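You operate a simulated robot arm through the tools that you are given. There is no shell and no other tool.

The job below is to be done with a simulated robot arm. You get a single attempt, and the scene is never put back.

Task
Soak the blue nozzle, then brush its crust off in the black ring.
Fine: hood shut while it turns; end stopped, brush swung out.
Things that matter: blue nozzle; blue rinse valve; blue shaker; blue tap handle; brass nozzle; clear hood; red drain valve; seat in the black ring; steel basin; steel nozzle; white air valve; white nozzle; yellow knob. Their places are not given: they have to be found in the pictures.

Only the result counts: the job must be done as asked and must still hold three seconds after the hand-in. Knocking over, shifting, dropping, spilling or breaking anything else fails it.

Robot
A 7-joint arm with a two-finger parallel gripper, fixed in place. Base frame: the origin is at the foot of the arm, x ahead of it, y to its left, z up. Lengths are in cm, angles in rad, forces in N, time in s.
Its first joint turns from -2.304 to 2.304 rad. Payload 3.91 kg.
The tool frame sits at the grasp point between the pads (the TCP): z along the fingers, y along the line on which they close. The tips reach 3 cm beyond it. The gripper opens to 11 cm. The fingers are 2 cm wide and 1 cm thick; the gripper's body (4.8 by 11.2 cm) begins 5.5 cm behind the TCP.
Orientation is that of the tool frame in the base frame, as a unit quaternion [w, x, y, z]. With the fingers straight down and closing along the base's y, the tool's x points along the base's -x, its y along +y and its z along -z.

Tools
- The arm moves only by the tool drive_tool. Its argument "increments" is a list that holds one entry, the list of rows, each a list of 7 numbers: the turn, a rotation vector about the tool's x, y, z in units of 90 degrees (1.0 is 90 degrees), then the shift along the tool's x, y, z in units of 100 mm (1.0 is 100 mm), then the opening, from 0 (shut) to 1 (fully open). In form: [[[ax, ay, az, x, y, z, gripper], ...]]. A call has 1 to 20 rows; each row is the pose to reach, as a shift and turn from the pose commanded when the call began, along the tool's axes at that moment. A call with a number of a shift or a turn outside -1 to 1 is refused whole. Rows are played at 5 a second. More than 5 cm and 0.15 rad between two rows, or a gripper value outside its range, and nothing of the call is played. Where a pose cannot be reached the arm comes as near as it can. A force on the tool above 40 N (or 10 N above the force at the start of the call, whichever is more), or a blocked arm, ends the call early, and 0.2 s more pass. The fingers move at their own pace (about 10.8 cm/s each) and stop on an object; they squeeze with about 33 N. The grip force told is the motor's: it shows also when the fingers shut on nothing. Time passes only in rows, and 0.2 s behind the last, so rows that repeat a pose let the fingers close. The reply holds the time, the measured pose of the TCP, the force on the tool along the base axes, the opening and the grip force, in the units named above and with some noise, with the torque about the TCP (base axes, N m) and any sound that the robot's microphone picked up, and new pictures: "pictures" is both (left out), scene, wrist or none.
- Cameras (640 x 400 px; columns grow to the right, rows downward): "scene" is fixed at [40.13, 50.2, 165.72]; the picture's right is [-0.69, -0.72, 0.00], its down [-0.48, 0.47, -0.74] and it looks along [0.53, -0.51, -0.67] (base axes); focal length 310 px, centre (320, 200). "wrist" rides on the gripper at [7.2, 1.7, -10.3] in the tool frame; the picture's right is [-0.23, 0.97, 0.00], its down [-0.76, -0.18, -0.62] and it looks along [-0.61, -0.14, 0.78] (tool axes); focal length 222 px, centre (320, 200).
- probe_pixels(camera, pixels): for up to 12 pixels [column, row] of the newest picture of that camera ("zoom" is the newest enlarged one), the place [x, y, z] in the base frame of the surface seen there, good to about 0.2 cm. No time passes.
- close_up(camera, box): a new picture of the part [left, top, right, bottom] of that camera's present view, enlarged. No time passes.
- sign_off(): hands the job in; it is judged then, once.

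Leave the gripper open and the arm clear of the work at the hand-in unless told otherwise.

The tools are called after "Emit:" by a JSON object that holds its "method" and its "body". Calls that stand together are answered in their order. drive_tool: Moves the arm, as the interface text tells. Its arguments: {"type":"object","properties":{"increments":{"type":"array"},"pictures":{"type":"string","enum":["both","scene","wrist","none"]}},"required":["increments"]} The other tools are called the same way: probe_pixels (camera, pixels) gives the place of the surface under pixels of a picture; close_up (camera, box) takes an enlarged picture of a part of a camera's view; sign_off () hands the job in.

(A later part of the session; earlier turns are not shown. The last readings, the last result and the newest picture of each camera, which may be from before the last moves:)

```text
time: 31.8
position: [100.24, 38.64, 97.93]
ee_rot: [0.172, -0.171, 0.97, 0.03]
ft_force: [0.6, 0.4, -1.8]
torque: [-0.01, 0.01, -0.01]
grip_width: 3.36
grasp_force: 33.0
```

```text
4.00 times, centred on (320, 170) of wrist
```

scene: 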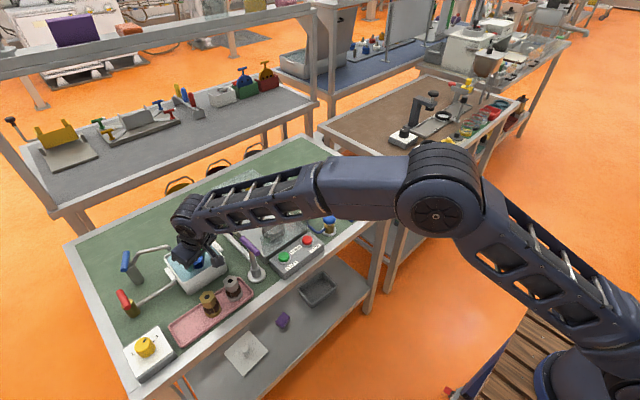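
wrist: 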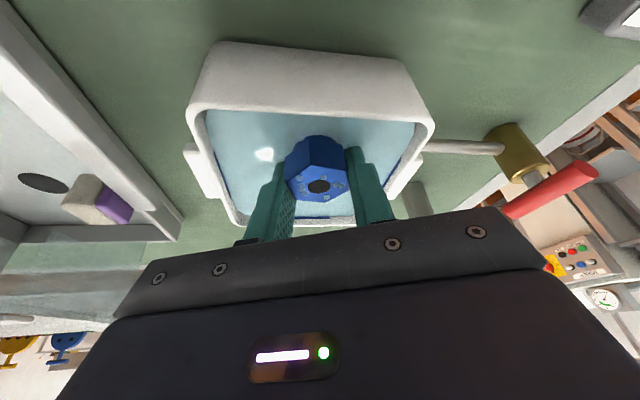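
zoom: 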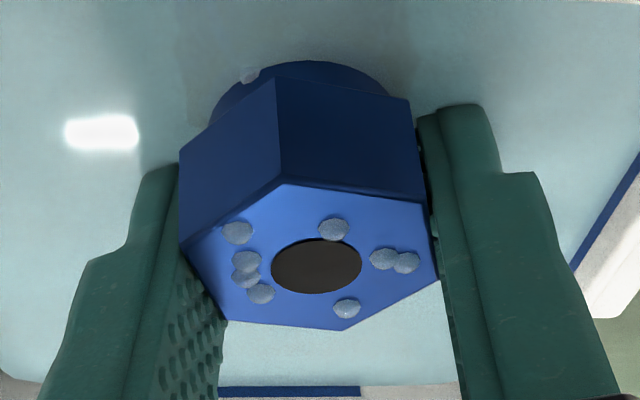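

The crust has been under water for about 13 s. I'll lift it slowly above the basin and look at it.

Emit:
{"method": "drive_tool", "body": {"increments": [[[0, 0, 0, -0.045, 0, -0.125, 0.1], [0, 0, 0, -0.09, 0, -0.25, 0.1], [0, 0, 0, -0.137, 0, -0.376, 0.1], [0, 0, 0, -0.183, 0, -0.5, 0.1], [0, 0, 0, -0.229, 0, -0.626, 0.1], [0, 0, 0, -0.274, 0, -0.752, 0.1], [0, 0, 0, -0.274, 0, -0.752, 0.1], [0, 0, 0, -0.274, 0, -0.752, 0.1], [0, 0, 0, -0.274, 0, -0.752, 0.1], [0, 0, 0, -0.274, 0, -0.752, 0.1]]]}}

Emit:
{"method": "close_up", "body": {"camera": "wrist", "box": [250, 70, 390, 220]}}

Emit:
{"method": "close_up", "body": {"camera": "scene", "box": [145, 195, 255, 300]}}

```text
time: 34.0
position: [100.29, 39.12, 105.91]
ee_rot: [0.171, -0.171, 0.97, 0.029]
ft_force: [-0.4, -0.6, -2.5]
torque: [-0.02, -0.04, 0.01]
grip_width: 3.37
grasp_force: 32.9
```

scene: 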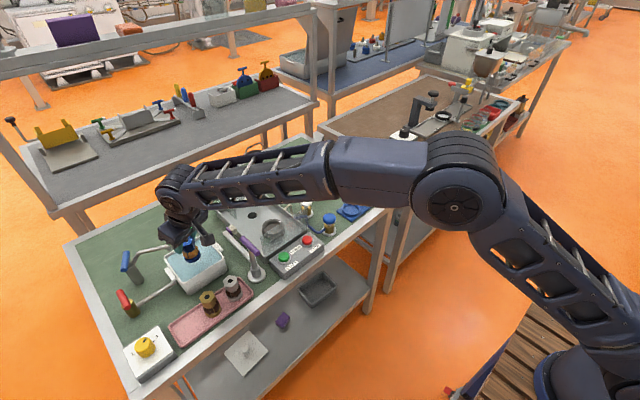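
wrist: 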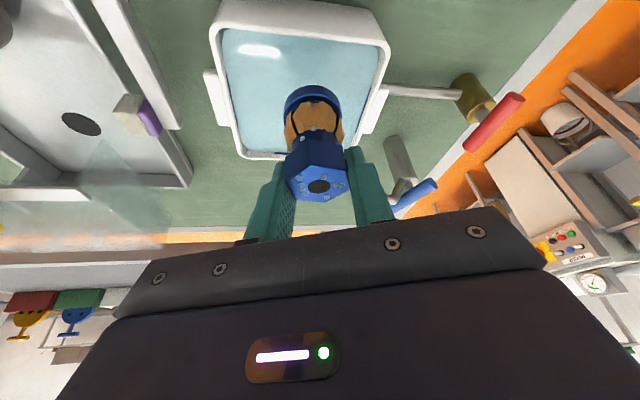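

```text
2.67 times, centred on (320, 145) of wrist
```

zoom: 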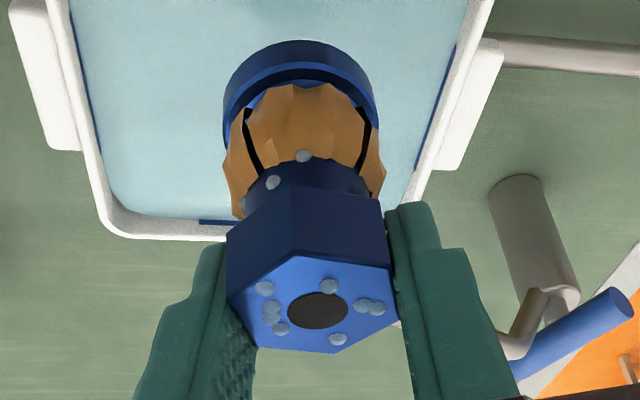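

```text
3.81 times, centred on (200, 248) of scene
```

zoom: 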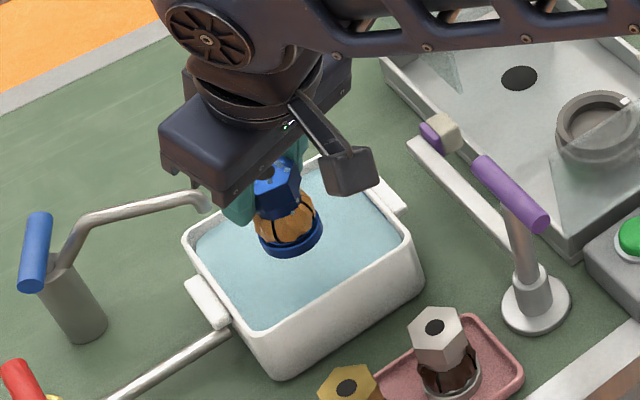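

The crust has turned from dark brown to light tan, so the soak worked. Next I'll locate the ring's centre precisely in the scene view.

Emit:
{"method": "close_up", "body": {"camera": "scene", "box": [245, 205, 301, 245]}}

```text
10.00 times, centred on (273, 225) of scene
```

zoom: 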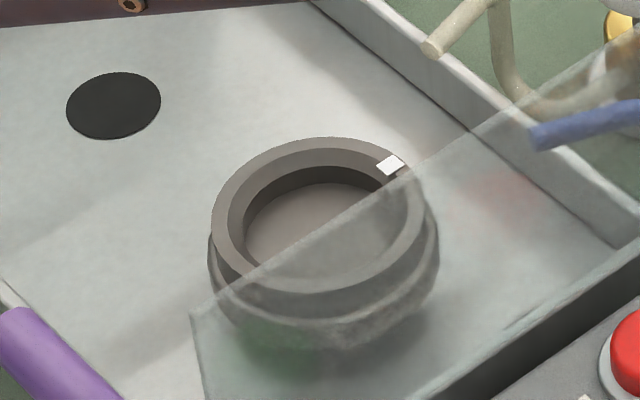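

I'll probe points around the ring's rim and floor.

Emit:
{"method": "probe_pixels", "body": {"camera": "zoom", "pixels": [[330, 142], [217, 225], [419, 205], [300, 304], [252, 165], [402, 268], [235, 276], [400, 168], [320, 215], [290, 250], [345, 195], [265, 230]]}}

```text
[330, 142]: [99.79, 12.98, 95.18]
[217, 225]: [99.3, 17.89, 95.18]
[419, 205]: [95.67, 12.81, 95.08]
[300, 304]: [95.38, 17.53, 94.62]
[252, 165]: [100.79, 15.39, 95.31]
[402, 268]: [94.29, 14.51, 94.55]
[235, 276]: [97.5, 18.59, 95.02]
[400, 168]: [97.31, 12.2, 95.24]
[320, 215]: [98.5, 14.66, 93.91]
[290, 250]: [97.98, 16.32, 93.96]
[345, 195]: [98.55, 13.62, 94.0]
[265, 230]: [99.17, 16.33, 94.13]
```

The ring's centre fits (97.5, 15.2) with rim radius 3.2. I'll raise the nozzle well above everything and carry it to the right, towards the ring.

Emit:
{"method": "drive_tool", "body": {"increments": [[[0, 0, 0, -0.137, 0, -0.376, 0.1], [0, 0, 0, -0.274, 0, -0.752, 0.1]]], "pictures": "none"}}

Emit:
{"method": "drive_tool", "body": {"increments": [[[0, 0, 0, 0.143, -0.282, -0.052, 0.1], [0, 0, 0, 0.286, -0.563, -0.104, 0.1], [0, 0, 0, 0.429, -0.845, -0.156, 0.1]]], "pictures": "none"}}

Emit:
{"method": "drive_tool", "body": {"increments": [[[0.0255, 0, 0.07, 0.106, -0.242, -0.039, 0.1], [0.051, 0, 0.14, 0.213, -0.485, -0.078, 0.1], [0.076, 0, 0.2088, 0.319, -0.728, -0.116, 0.1]]]}}

```text
time: 34.6
position: [100.52, 39.26, 113.97]
ee_rot: [0.171, -0.171, 0.97, 0.03]
ft_force: [0.8, 0.8, -2.1]
torque: [0.0, 0.0, -0.01]
grip_width: 3.35
grasp_force: 33.4
```

```text
time: 35.4
position: [98.73, 29.64, 114.25]
ee_rot: [0.17, -0.172, 0.97, 0.03]
ft_force: [-0.7, 1.3, -2.7]
torque: [-0.04, -0.05, 0.0]
grip_width: 3.34
grasp_force: 32.7
```

```text
time: 36.2
position: [98.59, 21.64, 114.25]
ee_rot: [0.174, 0.0, 0.985, 0.0]
ft_force: [0.1, 0.2, -1.9]
torque: [-0.01, -0.01, -0.02]
grip_width: 3.35
grasp_force: 32.7
```

scene: 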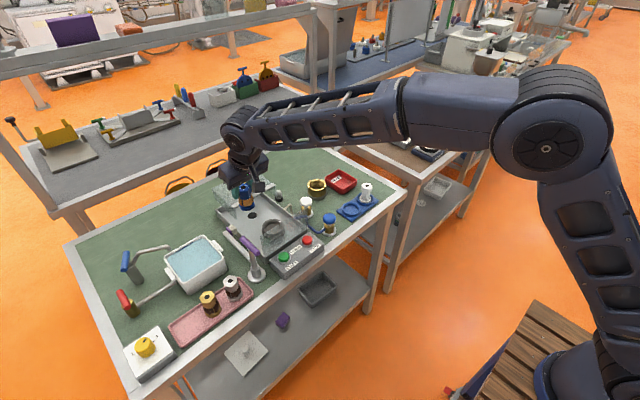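
wrist: 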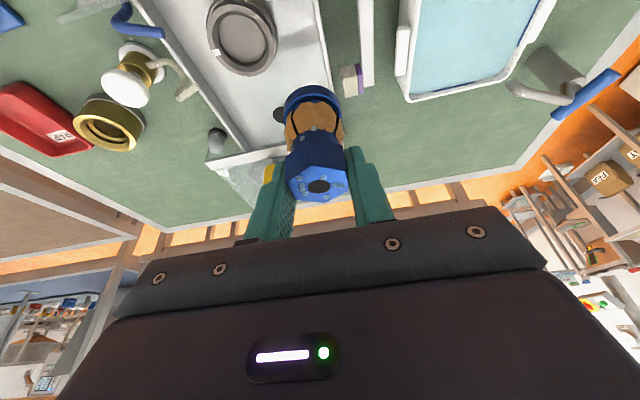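

The nozzle is now over the left part of the tray. I'll move it to hover over the ring, with its base near z 101.

Emit:
{"method": "drive_tool", "body": {"increments": [[[0, 0, 0, 0.098, -0.215, 0.186, 0.1], [0, 0, 0, 0.195, -0.43, 0.372, 0.1], [0, 0, 0, 0.293, -0.644, 0.559, 0.1], [0, 0, 0, 0.293, -0.644, 0.559, 0.1], [0, 0, 0, 0.293, -0.644, 0.559, 0.1]]]}}

Emit:
{"method": "close_up", "body": {"camera": "wrist", "box": [250, 60, 390, 220]}}

Emit:
{"method": "close_up", "body": {"camera": "scene", "box": [225, 180, 325, 250]}}

```text
time: 37.4
position: [97.58, 14.96, 107.66]
ee_rot: [0.173, 0.0, 0.985, 0.0]
ft_force: [0.3, -0.6, -2.0]
torque: [-0.01, 0.02, -0.01]
grip_width: 3.36
grasp_force: 33.0
```

scene: 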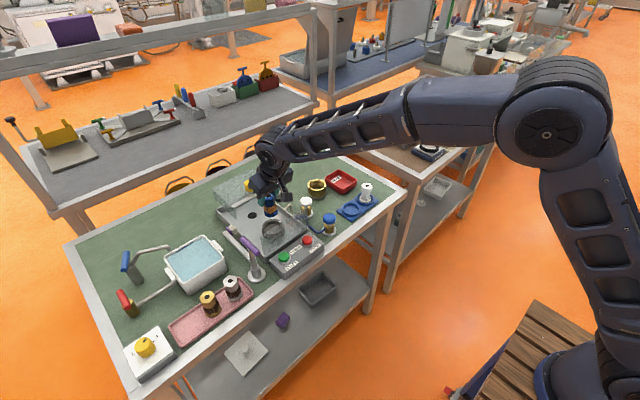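
wrist: 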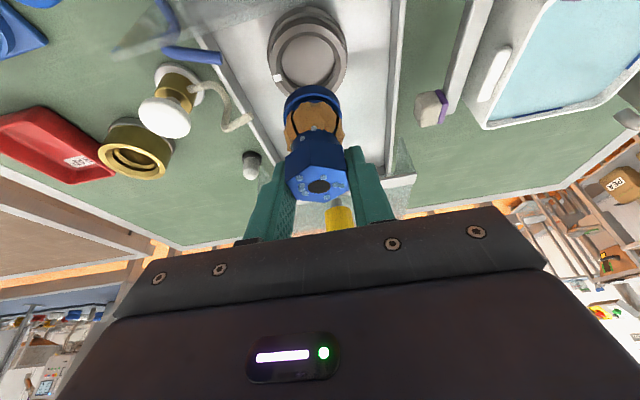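

```text
2.50 times, centred on (320, 140) of wrist
```

zoom: 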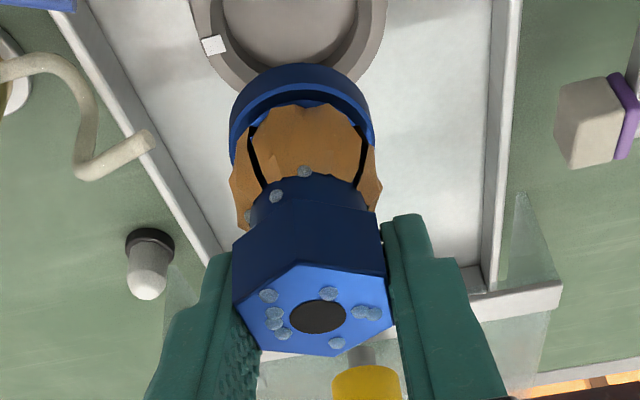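

```text
5.71 times, centred on (275, 215) of scene
```

zoom: 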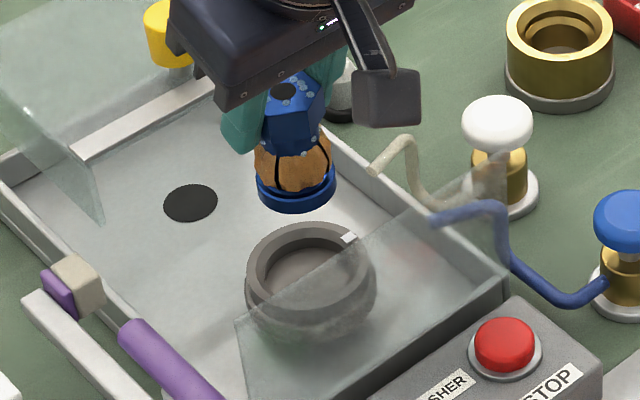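

The gripper stays well behind the hood knob. I'll measure the nozzle's flange and hex from both cameras to line it up with the ring.

Emit:
{"method": "probe_pixels", "body": {"camera": "zoom", "pixels": [[297, 205], [265, 193], [328, 189], [280, 201], [313, 199], [259, 180], [334, 176], [285, 92], [270, 85], [300, 80], [275, 100], [310, 95]]}}

Emit:
{"method": "probe_pixels", "body": {"camera": "wrist", "pixels": [[311, 166], [345, 174.5], [347, 189], [326, 200.5], [296.5, 197], [288, 181], [319.2, 186.4], [310, 93], [288, 105], [336, 108], [297, 25], [345, 45]]}}

```text
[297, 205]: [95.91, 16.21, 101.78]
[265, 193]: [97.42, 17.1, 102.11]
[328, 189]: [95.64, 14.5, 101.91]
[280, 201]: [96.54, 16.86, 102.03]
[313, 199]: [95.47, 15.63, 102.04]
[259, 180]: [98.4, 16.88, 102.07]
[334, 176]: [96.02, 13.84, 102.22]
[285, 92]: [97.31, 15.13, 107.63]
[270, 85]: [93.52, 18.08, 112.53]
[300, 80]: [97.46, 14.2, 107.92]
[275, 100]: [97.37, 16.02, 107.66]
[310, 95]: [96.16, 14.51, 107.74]
```

```text
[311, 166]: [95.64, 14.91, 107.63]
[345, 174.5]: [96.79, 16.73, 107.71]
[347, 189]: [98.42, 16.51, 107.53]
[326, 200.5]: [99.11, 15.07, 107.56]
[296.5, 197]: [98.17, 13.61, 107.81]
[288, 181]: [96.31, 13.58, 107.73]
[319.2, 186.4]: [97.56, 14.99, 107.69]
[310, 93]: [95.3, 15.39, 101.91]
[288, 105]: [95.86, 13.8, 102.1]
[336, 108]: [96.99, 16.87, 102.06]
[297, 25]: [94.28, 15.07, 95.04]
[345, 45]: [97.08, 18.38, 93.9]
```

The nozzle axis measures (97.41, 15.08) and is vertical. The ring centre is at (97.5, 15.2), so I need about a 0.1 cm correction each way. I'll lower 5.6 cm to just above the rim and check.

Emit:
{"method": "drive_tool", "body": {"increments": [[[0, 0, 0, 0.046, 0.003, 0.132, 0.1], [0, 0, 0, 0.091, 0.005, 0.265, 0.1], [0, 0, 0, 0.137, 0.008, 0.397, 0.1], [0, 0, 0, 0.182, 0.01, 0.53, 0.1], [0, 0, 0, 0.182, 0.01, 0.53, 0.1], [0, 0, 0, 0.182, 0.01, 0.53, 0.1]]]}}

Emit:
{"method": "close_up", "body": {"camera": "wrist", "box": [250, 60, 390, 220]}}

Emit:
{"method": "close_up", "body": {"camera": "scene", "box": [245, 200, 309, 240]}}

```text
time: 38.8
position: [97.48, 14.94, 102.35]
ee_rot: [0.174, 0.0, 0.985, 0.0]
ft_force: [-0.7, -0.3, -2.4]
torque: [0.01, 0.04, -0.01]
grip_width: 3.37
grasp_force: 33.2
```

scene: 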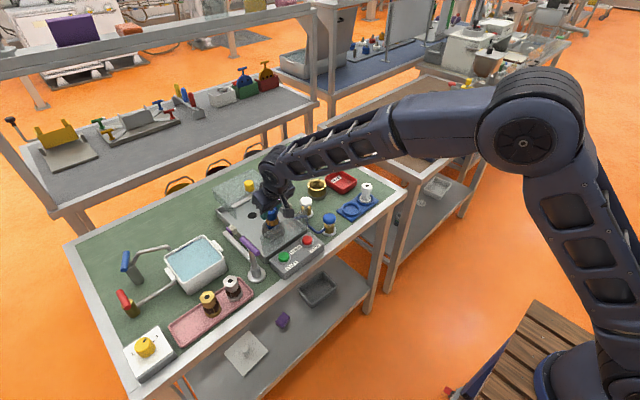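
wrist: 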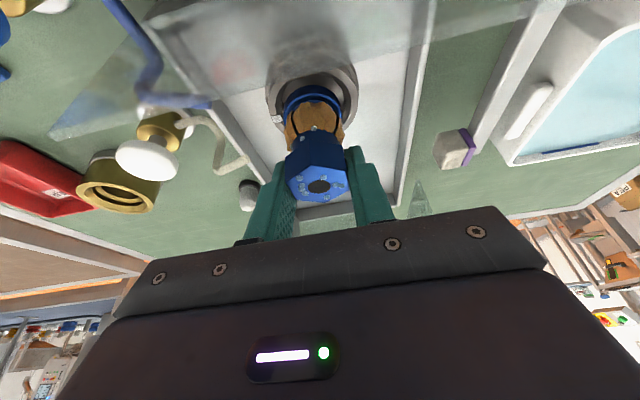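

```text
2.50 times, centred on (320, 140) of wrist
```

zoom: 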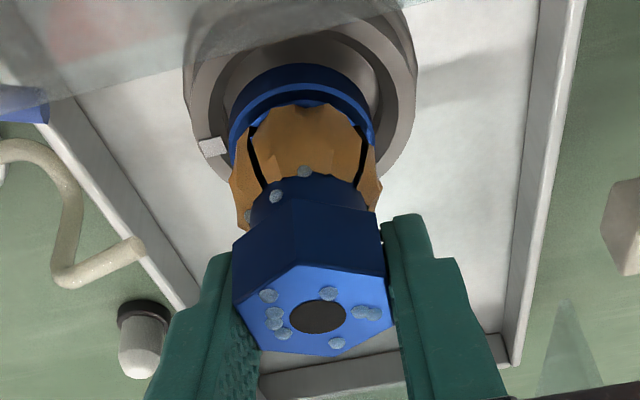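

```text
10.00 times, centred on (277, 220) of scene
```

zoom: 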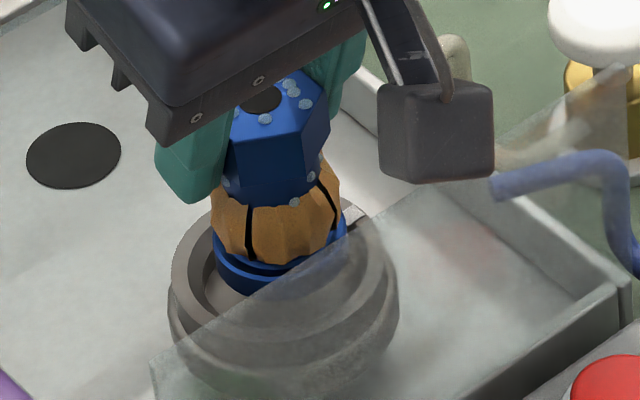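

The flange sits visually centred over the recess. I'll check the axis once more with probes before the final descent.

Emit:
{"method": "probe_pixels", "body": {"camera": "wrist", "pixels": [[311, 166], [345, 174.5], [347, 189], [326, 200.5], [296.5, 197], [288, 181], [319.2, 186.4], [303, 95], [285, 107], [337, 110], [300, 74], [352, 90]]}}

Emit:
{"method": "probe_pixels", "body": {"camera": "zoom", "pixels": [[175, 280], [215, 215], [385, 240], [365, 215], [195, 240], [230, 275], [340, 230], [265, 290], [300, 278], [218, 250], [320, 330], [225, 310]]}}

```text
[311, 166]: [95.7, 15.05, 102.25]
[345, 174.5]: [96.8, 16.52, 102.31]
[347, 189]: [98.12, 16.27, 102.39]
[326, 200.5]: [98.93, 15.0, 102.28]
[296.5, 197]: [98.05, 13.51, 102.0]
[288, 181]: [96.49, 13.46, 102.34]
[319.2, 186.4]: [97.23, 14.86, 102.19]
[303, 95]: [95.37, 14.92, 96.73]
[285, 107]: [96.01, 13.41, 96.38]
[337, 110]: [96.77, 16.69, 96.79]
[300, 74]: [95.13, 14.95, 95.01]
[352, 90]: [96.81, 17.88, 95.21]
```

```text
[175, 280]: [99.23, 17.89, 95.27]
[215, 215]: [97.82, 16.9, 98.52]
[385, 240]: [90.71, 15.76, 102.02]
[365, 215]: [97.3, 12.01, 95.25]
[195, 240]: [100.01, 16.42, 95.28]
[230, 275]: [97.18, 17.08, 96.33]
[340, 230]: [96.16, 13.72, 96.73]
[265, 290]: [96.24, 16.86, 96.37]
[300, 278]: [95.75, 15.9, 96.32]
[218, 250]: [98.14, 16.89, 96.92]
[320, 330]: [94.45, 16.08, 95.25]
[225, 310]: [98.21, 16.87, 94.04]
```

The axis is at (97.37, 15.03), so I'll shift by (+0.12, +0.17) and then lower slowly into the recess.

Emit:
{"method": "drive_tool", "body": {"increments": [[[0, 0, 0, -0.0113, 0.017, 0.0041, 0.1], [0, 0, 0, -0.002, 0.017, 0.029, 0.1], [0, 0, 0, 0.0075, 0.017, 0.055, 0.1], [0, 0, 0, 0.0165, 0.017, 0.08, 0.1], [0, 0, 0, 0.0255, 0.017, 0.105, 0.1], [0, 0, 0, 0.0345, 0.017, 0.13, 0.1], [0, 0, 0, 0.0434, 0.017, 0.1544, 0.1]]]}}

Emit:
{"method": "close_up", "body": {"camera": "scene", "box": [245, 200, 309, 240]}}

```text
time: 40.4
position: [97.62, 15.2, 100.68]
ee_rot: [0.174, 0.0, 0.985, 0.0]
ft_force: [0.3, -0.2, -2.0]
torque: [0.02, -0.02, -0.01]
grip_width: 3.33
grasp_force: 32.9
```

scene: 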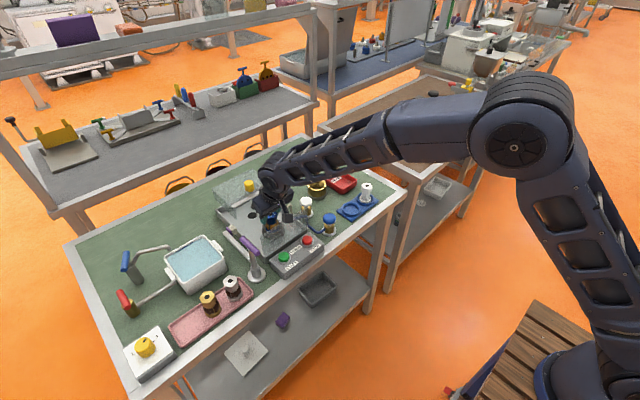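
wrist: 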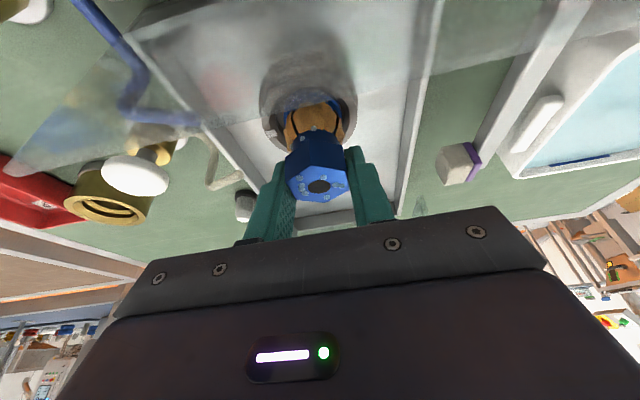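

```text
10.00 times, centred on (277, 220) of scene
```

zoom: 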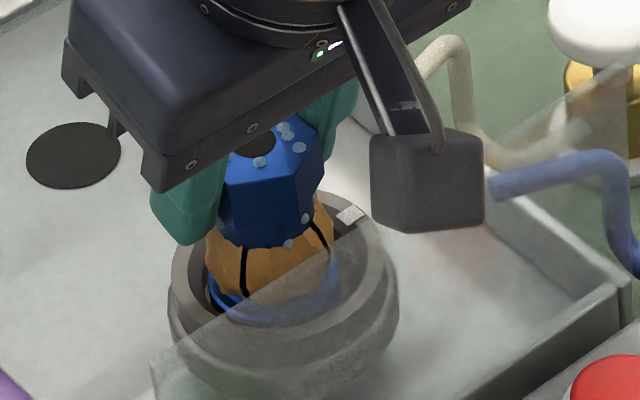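

The flange is inside the recess and the force hasn't changed. I'll ease down a little more until it touches the seat floor.

Emit:
{"method": "drive_tool", "body": {"increments": [[[0, 0, 0, 0.0034, 0, 0.0094, 0.1], [0, 0, 0, 0.0068, 0, 0.0188, 0.1]]], "pictures": "none"}}

Emit:
{"method": "drive_tool", "body": {"increments": [[[0, 0, 0, 0.0034, 0, 0.0094, 0.1], [0, 0, 0, 0.0034, 0, 0.0094, 0.1]]], "pictures": "none"}}

```text
time: 41.0
position: [97.64, 15.21, 100.68]
ee_rot: [0.176, 0.0, 0.984, 0.0]
ft_force: [-0.5, 0.1, 18.1]
torque: [-0.02, 0.39, -0.03]
grip_width: 3.37
grasp_force: 33.3
```

```text
time: 41.6
position: [97.6, 15.2, 100.42]
ee_rot: [0.174, 0.0, 0.985, -0.001]
ft_force: [3.2, -0.1, 21.2]
torque: [0.02, -0.16, -0.01]
grip_width: 3.35
grasp_force: 33.2
```

The seat floor is carrying load now (about 20 N up), so the nozzle is seated. I'll ease off slightly and open the fingers.

Emit:
{"method": "drive_tool", "body": {"increments": [[[0, 0, 0, -0.005, 0, -0.014, 0.1], [0, 0, 0, -0.005, 0, -0.014, 0.4], [0, 0, 0, -0.005, 0, -0.014, 0.5], [0, 0, 0, -0.005, 0, -0.014, 0.5], [0, 0, 0, -0.005, 0, -0.014, 0.5]]]}}

Emit:
{"method": "close_up", "body": {"camera": "scene", "box": [245, 200, 309, 240]}}

```text
time: 42.8
position: [97.64, 15.2, 100.37]
ee_rot: [0.173, 0.0, 0.985, 0.0]
ft_force: [-0.5, -0.4, -0.6]
torque: [0.0, -0.01, -0.01]
grip_width: 5.5
grasp_force: 0.1
```

scene: 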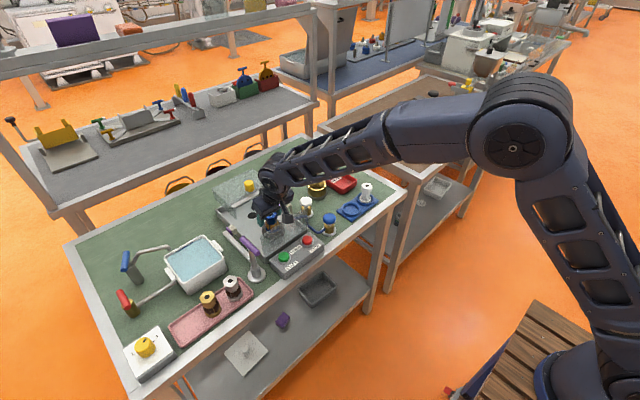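
wrist: 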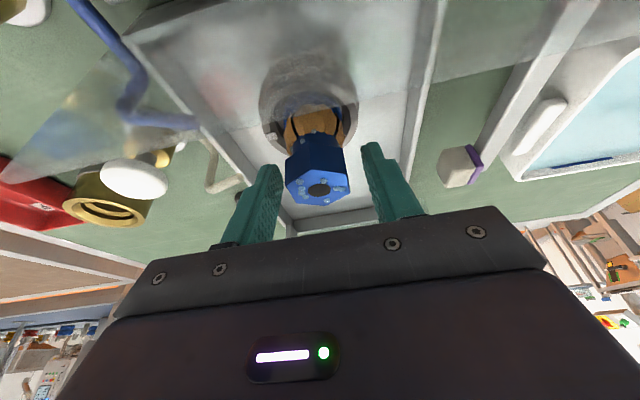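

```text
10.00 times, centred on (277, 220) of scene
```

zoom: 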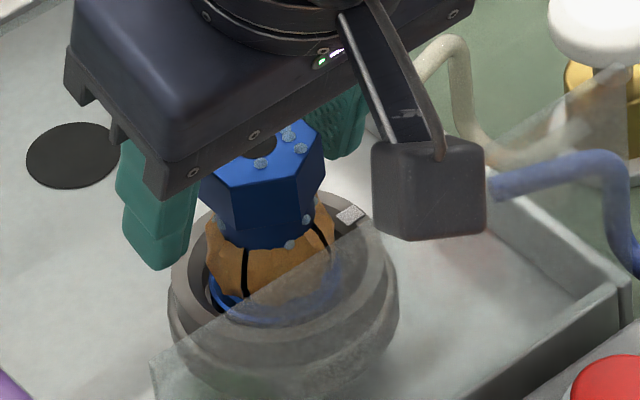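

The nozzle stands upright in the ring. I'll lift the open gripper straight up, away from it.

Emit:
{"method": "drive_tool", "body": {"increments": [[[0, 0, 0, -0.051, 0, -0.141, 0.5], [0, 0, 0, -0.103, 0, -0.282, 0.5], [0, 0, 0, -0.205, 0, -0.564, 0.5], [0, 0, 0, -0.308, 0, -0.846, 0.5]]], "pictures": "none"}}

Emit:
{"method": "close_up", "body": {"camera": "scene", "box": [225, 190, 325, 260]}}

Emit:
{"method": "close_up", "body": {"camera": "wrist", "box": [240, 30, 400, 200]}}

```text
time: 43.8
position: [97.91, 15.15, 109.27]
ee_rot: [0.173, -0.001, 0.985, 0.0]
ft_force: [0.5, -0.4, -0.1]
torque: [0.03, 0.02, -0.01]
grip_width: 5.51
grasp_force: 0.0
```

```text
5.71 times, centred on (275, 225) of scene
```

zoom: 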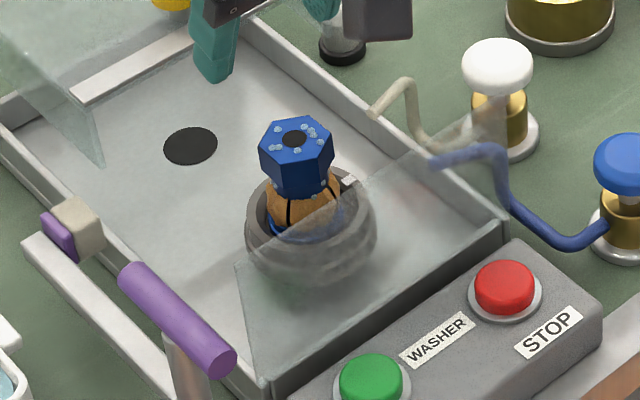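

```text
2.35 times, centred on (320, 115) of wrist
```

zoom: 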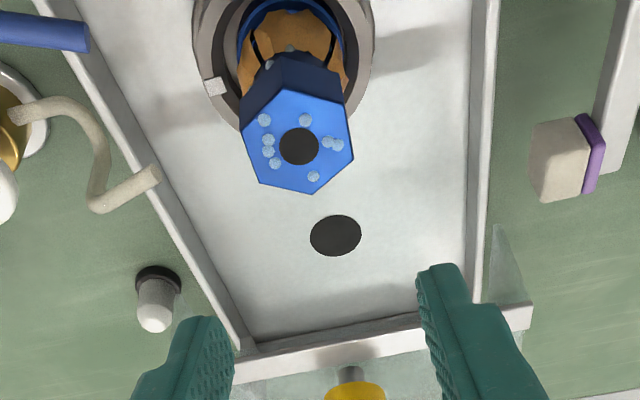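

The blue nozzle is seated well. Before swinging the brush in, I'll enlarge and probe the brush arm, handle and post.

Emit:
{"method": "close_up", "body": {"camera": "scene", "box": [220, 215, 284, 290]}}

```text
5.33 times, centred on (252, 252) of scene
```

zoom: 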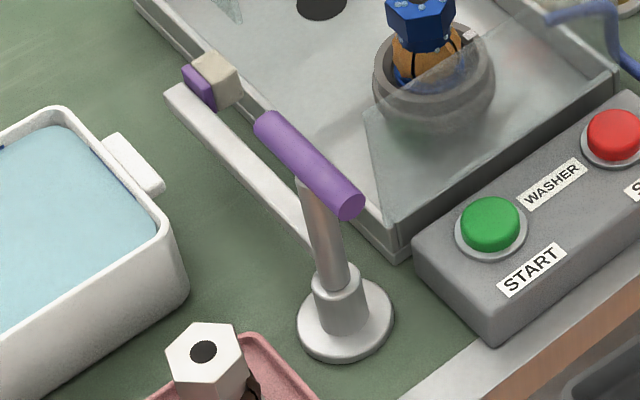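

I'll probe the brush arm's parts.

Emit:
{"method": "probe_pixels", "body": {"camera": "zoom", "pixels": [[265, 122], [350, 208], [307, 165], [318, 215], [326, 250], [340, 295], [345, 352], [301, 318], [389, 315], [250, 165], [176, 95], [215, 75]]}}

Emit:
{"method": "probe_pixels", "body": {"camera": "zoom", "pixels": [[225, 95], [236, 85], [205, 55], [195, 85], [188, 75], [210, 105], [360, 195], [290, 160], [330, 160], [190, 105], [300, 225], [258, 132]]}}

```text
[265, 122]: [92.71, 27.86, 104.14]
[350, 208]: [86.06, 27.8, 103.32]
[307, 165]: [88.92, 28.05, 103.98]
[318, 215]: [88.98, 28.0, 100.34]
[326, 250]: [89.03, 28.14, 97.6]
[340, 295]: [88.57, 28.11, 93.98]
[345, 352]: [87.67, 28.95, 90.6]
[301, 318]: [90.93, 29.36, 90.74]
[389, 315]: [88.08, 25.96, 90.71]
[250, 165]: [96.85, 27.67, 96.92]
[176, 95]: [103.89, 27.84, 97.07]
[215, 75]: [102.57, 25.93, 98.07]
```

```text
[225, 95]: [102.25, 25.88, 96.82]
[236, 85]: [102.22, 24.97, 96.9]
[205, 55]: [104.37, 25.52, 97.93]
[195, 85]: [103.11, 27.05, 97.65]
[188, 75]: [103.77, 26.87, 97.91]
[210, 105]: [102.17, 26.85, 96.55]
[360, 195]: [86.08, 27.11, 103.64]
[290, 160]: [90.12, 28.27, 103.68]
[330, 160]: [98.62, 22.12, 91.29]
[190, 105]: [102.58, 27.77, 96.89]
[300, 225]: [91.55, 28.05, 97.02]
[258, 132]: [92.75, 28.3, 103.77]
```

The pivot post is at (89.5, 27.6). The purple handle runs x 86–93 at z 104, centred on the post, and the brush face should meet the crust after about 39° of swing. I'll close the fingers and bring them down on the far (+y) side of the handle's front end, at about (92, 31.3), ready to push it right.

Emit:
{"method": "drive_tool", "body": {"increments": [[[0, 0, 0, 0.173, 0.317, -0.099, 0.3], [0, 0, 0, 0.347, 0.633, -0.197, 0.1], [0, 0, 0, 0.52, 0.95, -0.296, 0]]], "pictures": "none"}}

Emit:
{"method": "drive_tool", "body": {"increments": [[[0, 0, 0, 0, 0.33, 0, 0], [0, 0, 0, 0, 0.66, 0, 0], [0, 0, 0, 0.08, 0.66, 0.22, 0], [0, 0, 0, 0.16, 0.66, 0.44, 0], [0, 0, 0, 0.16, 0.66, 0.44, 0]]]}}

Emit:
{"method": "close_up", "body": {"camera": "scene", "box": [205, 190, 301, 270]}}

```text
time: 44.6
position: [91.9, 24.49, 110.46]
ee_rot: [0.174, 0.001, 0.985, 0.0]
ft_force: [0.2, -0.7, -0.5]
torque: [0.03, 0.01, 0.0]
grip_width: 0.0
grasp_force: 33.1
```

```text
time: 45.8
position: [91.79, 31.56, 105.56]
ee_rot: [0.174, 0.0, 0.985, 0.0]
ft_force: [0.0, -0.5, -0.2]
torque: [0.02, 0.02, 0.02]
grip_width: 0.0
grasp_force: 33.2
```

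scene: 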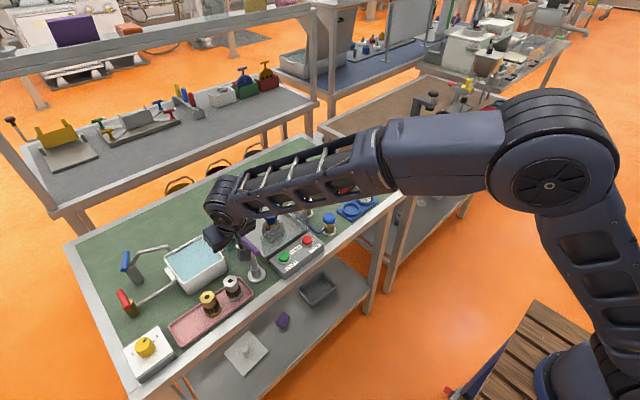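
wrist: 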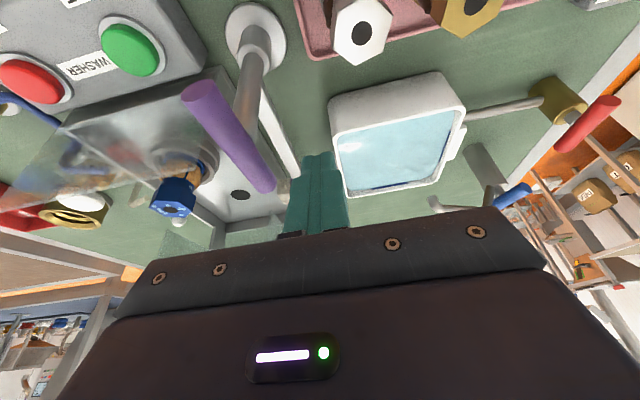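

```text
5.00 times, centred on (253, 230) of scene
```

zoom: 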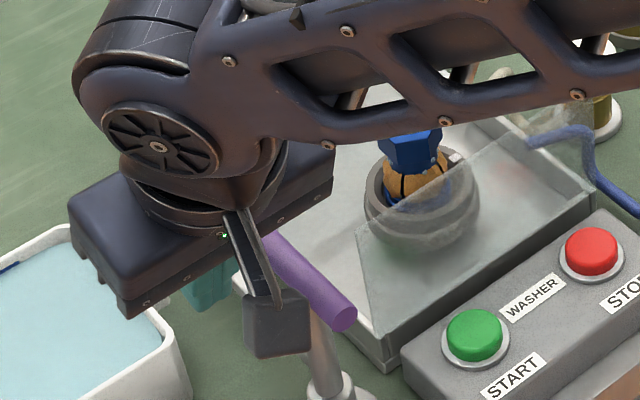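

The closed fingers sit on the +y side of the handle. I'll shift 0.7 cm further out for leverage and then push slowly to the right.

Emit:
{"method": "drive_tool", "body": {"increments": [[[0, 0, 0, -0.066, 0, 0.024, 0], [0, 0, 0, -0.066, -0.1, 0.024, 0], [0, 0, 0, -0.066, -0.18, 0.024, 0], [0, 0, 0, -0.066, -0.2, 0.024, 0], [0, 0, 0, -0.066, -0.22, 0.024, 0], [0, 0, 0, -0.066, -0.24, 0.024, 0], [0, 0, 0, -0.066, -0.26, 0.024, 0]]]}}

Emit:
{"method": "close_up", "body": {"camera": "wrist", "box": [140, 60, 380, 220]}}

```text
time: 47.4
position: [92.37, 28.59, 105.73]
ee_rot: [0.173, 0.0, 0.985, 0.0]
ft_force: [0.6, 0.9, 0.6]
torque: [0.01, -0.05, 0.03]
grip_width: 0.02
grasp_force: 32.8
```

scene: 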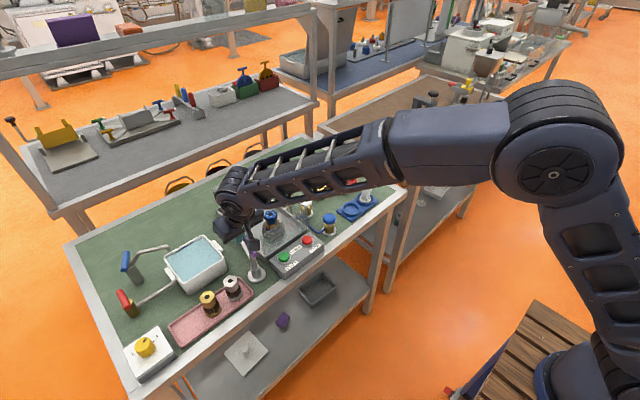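
wrist: 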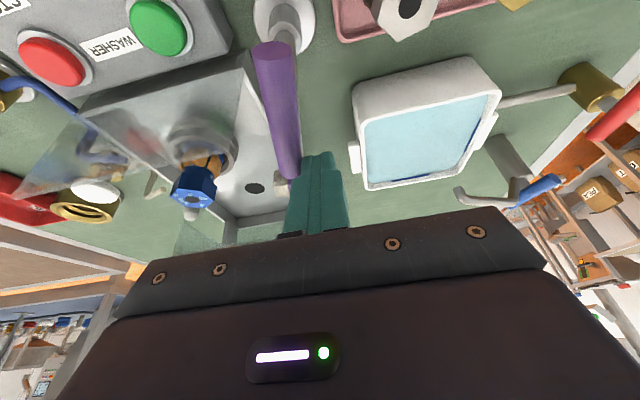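

```text
2.50 times, centred on (260, 140) of wrist
```

zoom: 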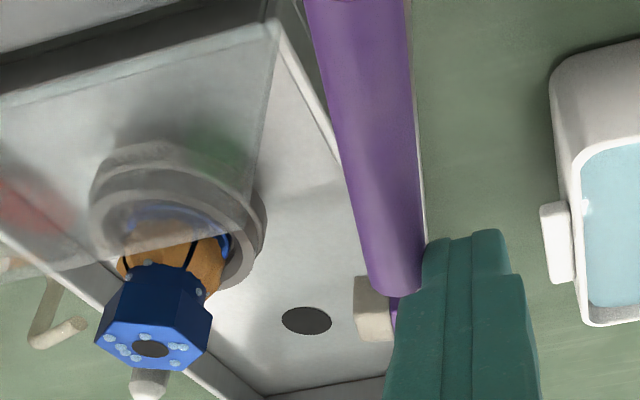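

The fingers are touching the handle with only about 1 N, so it swings easily. I'll keep pushing in small steps.

Emit:
{"method": "drive_tool", "body": {"increments": [[[0, 0, 0, 0, -0.015, 0, 0], [0, 0, 0, 0, -0.03, 0, 0], [0, 0, 0, 0, -0.045, 0, 0], [0, 0, 0, 0, -0.06, 0, 0], [0, 0, 0, 0, -0.075, 0, 0]]]}}

Emit:
{"method": "close_up", "body": {"camera": "wrist", "box": [140, 60, 380, 220]}}

Emit:
{"method": "close_up", "body": {"camera": "scene", "box": [205, 190, 301, 270]}}

```text
time: 48.6
position: [92.38, 28.09, 105.62]
ee_rot: [0.174, 0.0, 0.985, 0.0]
ft_force: [-0.8, 1.5, 0.9]
torque: [0.0, -0.01, 0.0]
grip_width: 0.0
grasp_force: 32.9
```

scene: 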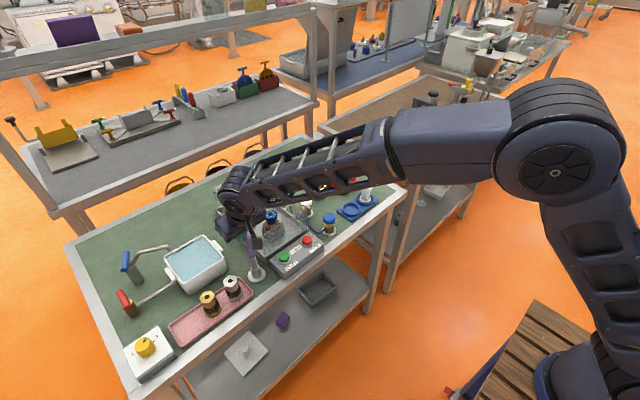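
wrist: 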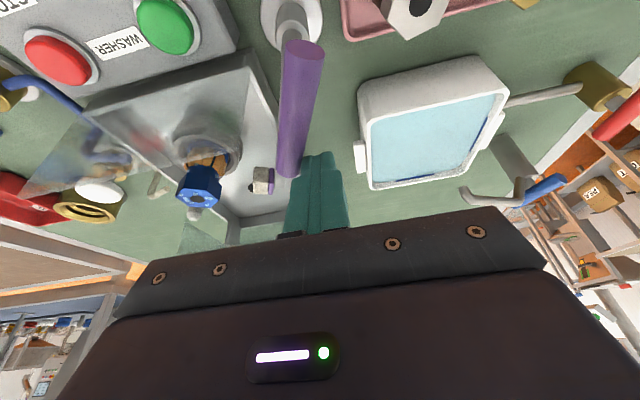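

```text
2.50 times, centred on (260, 140) of wrist
```

zoom: 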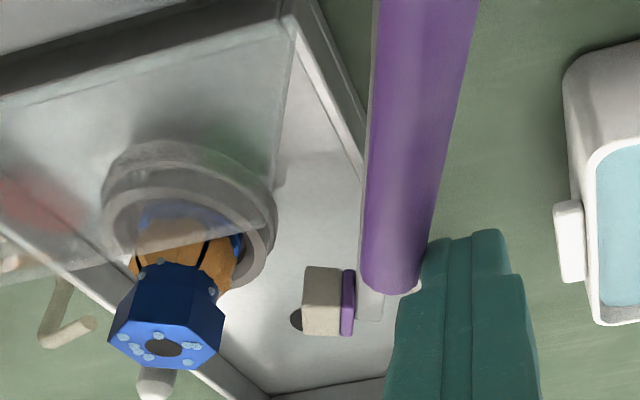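

```text
5.00 times, centred on (253, 230) of scene
```

zoom: 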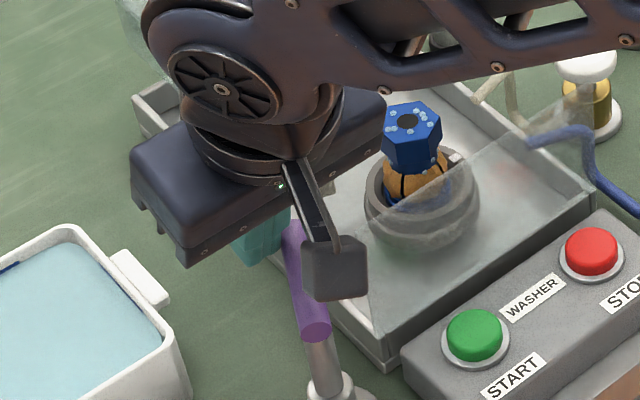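

The brush is swinging in freely and its head is now over the drain hole. I'll keep going in small steps.

Emit:
{"method": "drive_tool", "body": {"increments": [[[0, 0, 0, 0, -0.015, 0, 0], [0, 0, 0, 0, -0.03, 0, 0], [0, 0, 0, 0, -0.045, 0, 0], [0, 0, 0, 0, -0.06, 0, 0]]], "pictures": "wrist"}}

Emit:
{"method": "close_up", "body": {"camera": "wrist", "box": [140, 60, 380, 220]}}

```text
time: 49.6
position: [92.4, 27.45, 105.77]
ee_rot: [0.174, -0.001, 0.985, 0.001]
ft_force: [0.4, 0.8, -0.1]
torque: [0.02, 0.0, -0.03]
grip_width: 0.0
grasp_force: 33.0
```

wrist: 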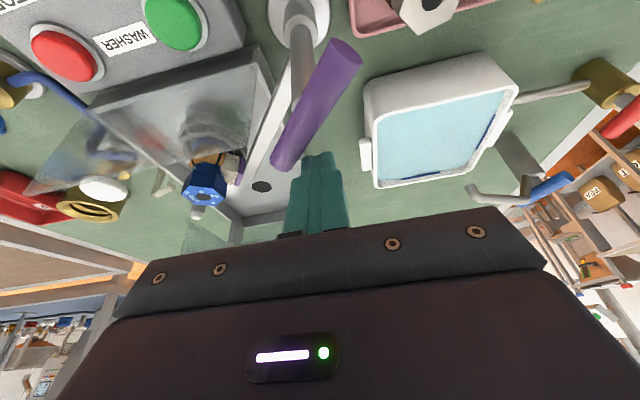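

```text
2.50 times, centred on (260, 140) of wrist
```

zoom: 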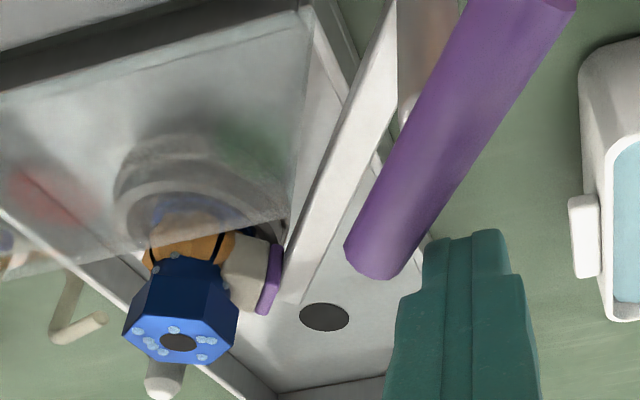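

The brush has swung the rest of the way by itself, with the handle now clear of the fingers, and the brush block seems to touch the crust. I'll lift the gripper and take a look.

Emit:
{"method": "drive_tool", "body": {"increments": [[[0, 0, 0, 0, 0.05, 0, 0], [0, 0, 0, -0.137, 0.05, -0.376, 0], [0, 0, 0, -0.274, 0.05, -0.752, 0]]]}}

Emit:
{"method": "close_up", "body": {"camera": "wrist", "box": [140, 30, 380, 190]}}

Emit:
{"method": "close_up", "body": {"camera": "scene", "box": [220, 190, 316, 270]}}

```text
time: 50.4
position: [92.63, 27.62, 113.74]
ee_rot: [0.173, 0.0, 0.985, 0.0]
ft_force: [0.6, 0.7, -0.2]
torque: [-0.01, 0.01, -0.03]
grip_width: 0.01
grasp_force: 32.8
```

scene: 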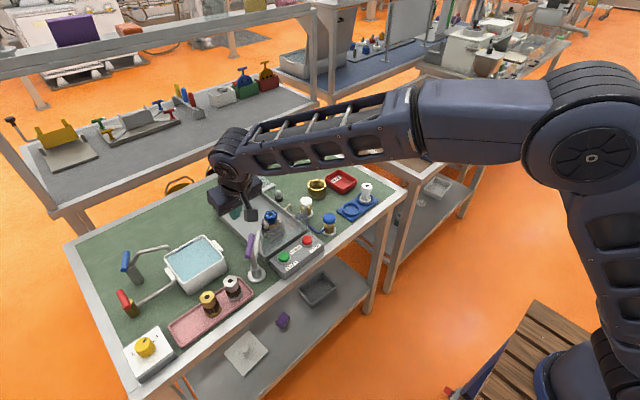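
wrist: 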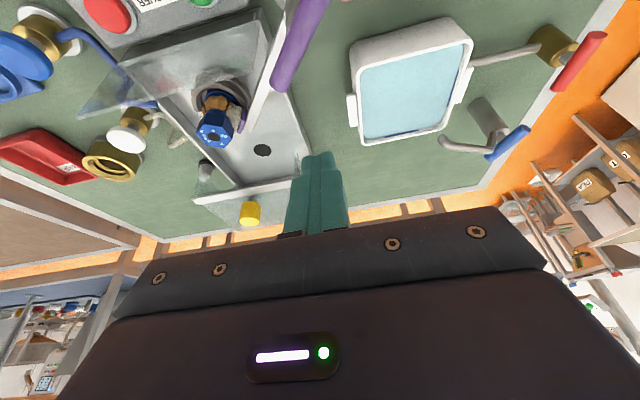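

```text
2.50 times, centred on (260, 110) of wrist
```

zoom: 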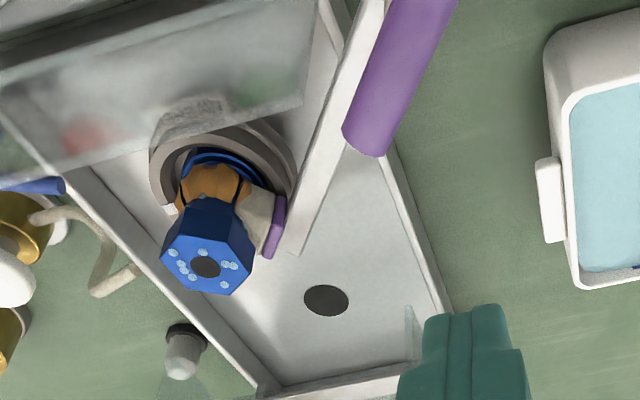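

```text
5.00 times, centred on (268, 230) of scene
```

zoom: 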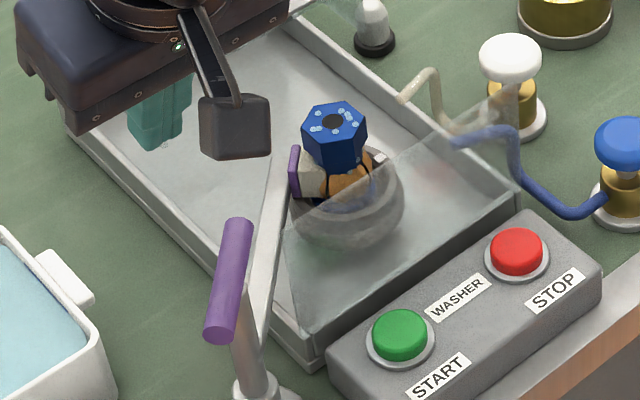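

The brush block now presses against the crust, and the nozzle still stands upright. Next is the hood. I'll enlarge the yellow knob at (250,213) and probe it.

Emit:
{"method": "close_up", "body": {"camera": "wrist", "box": [180, 160, 300, 235]}}

```text
5.33 times, centred on (240, 198) of wrist
```

zoom: 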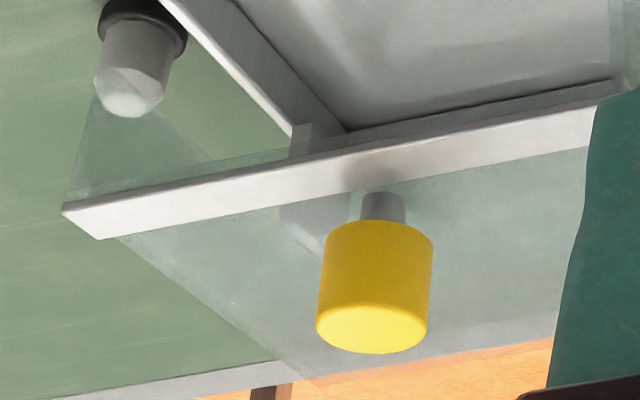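

I'll probe the knob's top, sides and stem, and the hood bar.

Emit:
{"method": "probe_pixels", "body": {"camera": "zoom", "pixels": [[372, 330], [322, 328], [424, 330], [372, 349], [374, 310], [376, 260], [325, 250], [430, 255], [384, 205], [85, 218], [585, 117], [330, 165]]}}

Emit:
{"method": "probe_pixels", "body": {"camera": "zoom", "pixels": [[300, 360], [200, 300], [230, 330], [500, 250], [320, 160], [310, 225], [110, 160], [75, 200], [350, 120], [420, 110], [130, 90], [600, 85]]}}

```text
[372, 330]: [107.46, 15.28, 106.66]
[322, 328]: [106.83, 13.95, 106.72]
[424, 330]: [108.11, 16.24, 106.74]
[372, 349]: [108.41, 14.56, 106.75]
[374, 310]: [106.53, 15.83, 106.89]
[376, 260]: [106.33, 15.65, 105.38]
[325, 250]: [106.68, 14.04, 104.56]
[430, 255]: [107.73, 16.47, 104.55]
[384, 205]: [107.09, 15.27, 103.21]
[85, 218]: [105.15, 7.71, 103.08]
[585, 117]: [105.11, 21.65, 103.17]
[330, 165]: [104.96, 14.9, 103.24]
```

```text
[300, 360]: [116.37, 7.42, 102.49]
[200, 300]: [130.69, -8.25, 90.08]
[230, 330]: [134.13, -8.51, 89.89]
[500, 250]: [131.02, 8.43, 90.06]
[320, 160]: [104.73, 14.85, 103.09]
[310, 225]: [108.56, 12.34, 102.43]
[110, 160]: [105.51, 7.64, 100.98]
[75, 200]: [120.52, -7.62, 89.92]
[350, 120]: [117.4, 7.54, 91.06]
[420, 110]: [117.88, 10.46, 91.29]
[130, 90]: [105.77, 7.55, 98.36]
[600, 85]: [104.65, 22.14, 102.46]
```

The knob's axis is at (107.45, 15.2), radius 1.3, z 104.2–106.7, and the hood's top glass is at z ≈ 102.5. I'll move above the knob with the fingers opened to 5.5 cm.

Emit:
{"method": "drive_tool", "body": {"increments": [[[0, 0, 0, -0.232, -0.207, 0.084, 0.5], [0, 0, 0, -0.464, -0.413, 0.169, 0.5], [0, 0, 0, -0.695, -0.62, 0.253, 0.5]]], "pictures": "none"}}

Emit:
{"method": "drive_tool", "body": {"increments": [[[0, 0, 0, -0.215, -0.207, 0.131, 0.5], [0, 0, 0, -0.43, -0.413, 0.263, 0.5], [0, 0, 0, -0.644, -0.62, 0.394, 0.5], [0, 0, 0, -0.644, -0.62, 0.394, 0.5], [0, 0, 0, -0.644, -0.62, 0.394, 0.5]]]}}

```text
time: 51.2
position: [99.86, 21.84, 113.5]
ee_rot: [0.174, 0.0, 0.985, 0.0]
ft_force: [-0.5, 0.7, 1.7]
torque: [-0.03, 0.02, -0.04]
grip_width: 5.48
grasp_force: 0.1
```

```text
time: 52.4
position: [107.55, 15.56, 111.97]
ee_rot: [0.174, -0.001, 0.985, 0.0]
ft_force: [0.1, -0.1, 0.1]
torque: [-0.05, -0.01, -0.03]
grip_width: 5.49
grasp_force: 0.0
```

scene: 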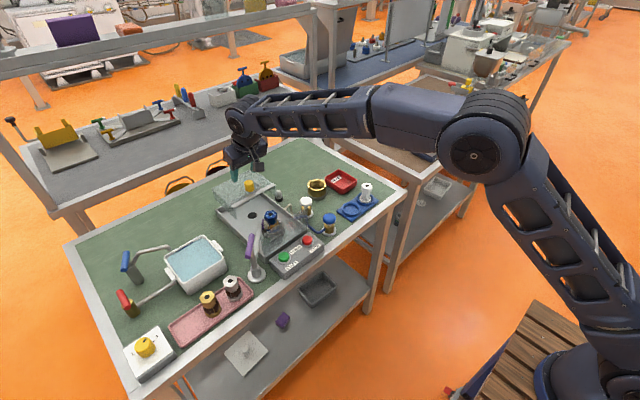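
wrist: 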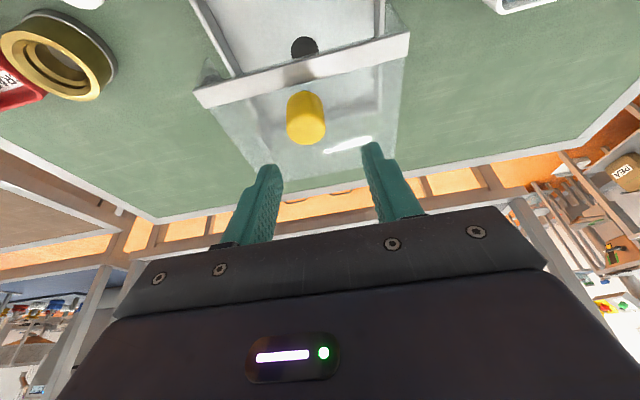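

I'll probe the knob from here to align precisely.

Emit:
{"method": "close_up", "body": {"camera": "wrist", "box": [260, 75, 360, 155]}}

```text
5.00 times, centred on (310, 115) of wrist
```

zoom: 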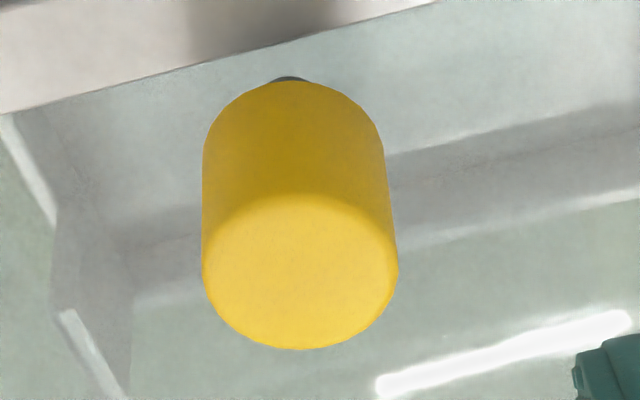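

Emit:
{"method": "probe_pixels", "body": {"camera": "zoom", "pixels": [[300, 272], [210, 272], [392, 272], [302, 342], [299, 205], [240, 225], [360, 320], [240, 320], [360, 225], [290, 95], [450, 300], [450, 100]]}}

```text
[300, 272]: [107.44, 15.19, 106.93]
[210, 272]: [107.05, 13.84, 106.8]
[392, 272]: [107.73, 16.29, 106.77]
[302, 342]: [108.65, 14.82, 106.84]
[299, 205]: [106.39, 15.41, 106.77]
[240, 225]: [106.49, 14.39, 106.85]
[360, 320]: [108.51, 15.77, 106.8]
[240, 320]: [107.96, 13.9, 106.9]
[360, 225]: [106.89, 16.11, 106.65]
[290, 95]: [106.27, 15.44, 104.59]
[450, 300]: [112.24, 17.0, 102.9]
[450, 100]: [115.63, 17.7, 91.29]
```

The knob centre is at (107.45, 15.12). I'll take a still reading to average out the pose noise.

Emit:
{"method": "drive_tool", "body": {"increments": [[[0, 0, 0, 0, 0, 0, 0.5]]], "pictures": "none"}}

Emit:
{"method": "drive_tool", "body": {"increments": [[[0, 0, 0, 0, 0, 0, 0.5]]], "pictures": "none"}}

Emit:
{"method": "drive_tool", "body": {"increments": [[[0, 0, 0, 0, 0, 0, 0.5]]], "pictures": "none"}}

```text
time: 52.8
position: [107.36, 15.61, 111.99]
ee_rot: [0.174, 0.0, 0.985, 0.0]
ft_force: [-1.0, -0.9, 0.1]
torque: [0.01, -0.01, -0.04]
grip_width: 5.49
grasp_force: 0.1
```

```text
time: 53.2
position: [107.3, 15.66, 112.0]
ee_rot: [0.174, 0.0, 0.985, 0.0]
ft_force: [0.8, 0.1, -0.5]
torque: [-0.01, 0.04, -0.01]
grip_width: 5.48
grasp_force: 0.0
```

```text
time: 53.6
position: [107.3, 15.74, 111.98]
ee_rot: [0.174, 0.001, 0.985, 0.0]
ft_force: [-1.1, 0.1, -0.5]
torque: [0.02, -0.01, -0.03]
grip_width: 5.5
grasp_force: 0.1
```

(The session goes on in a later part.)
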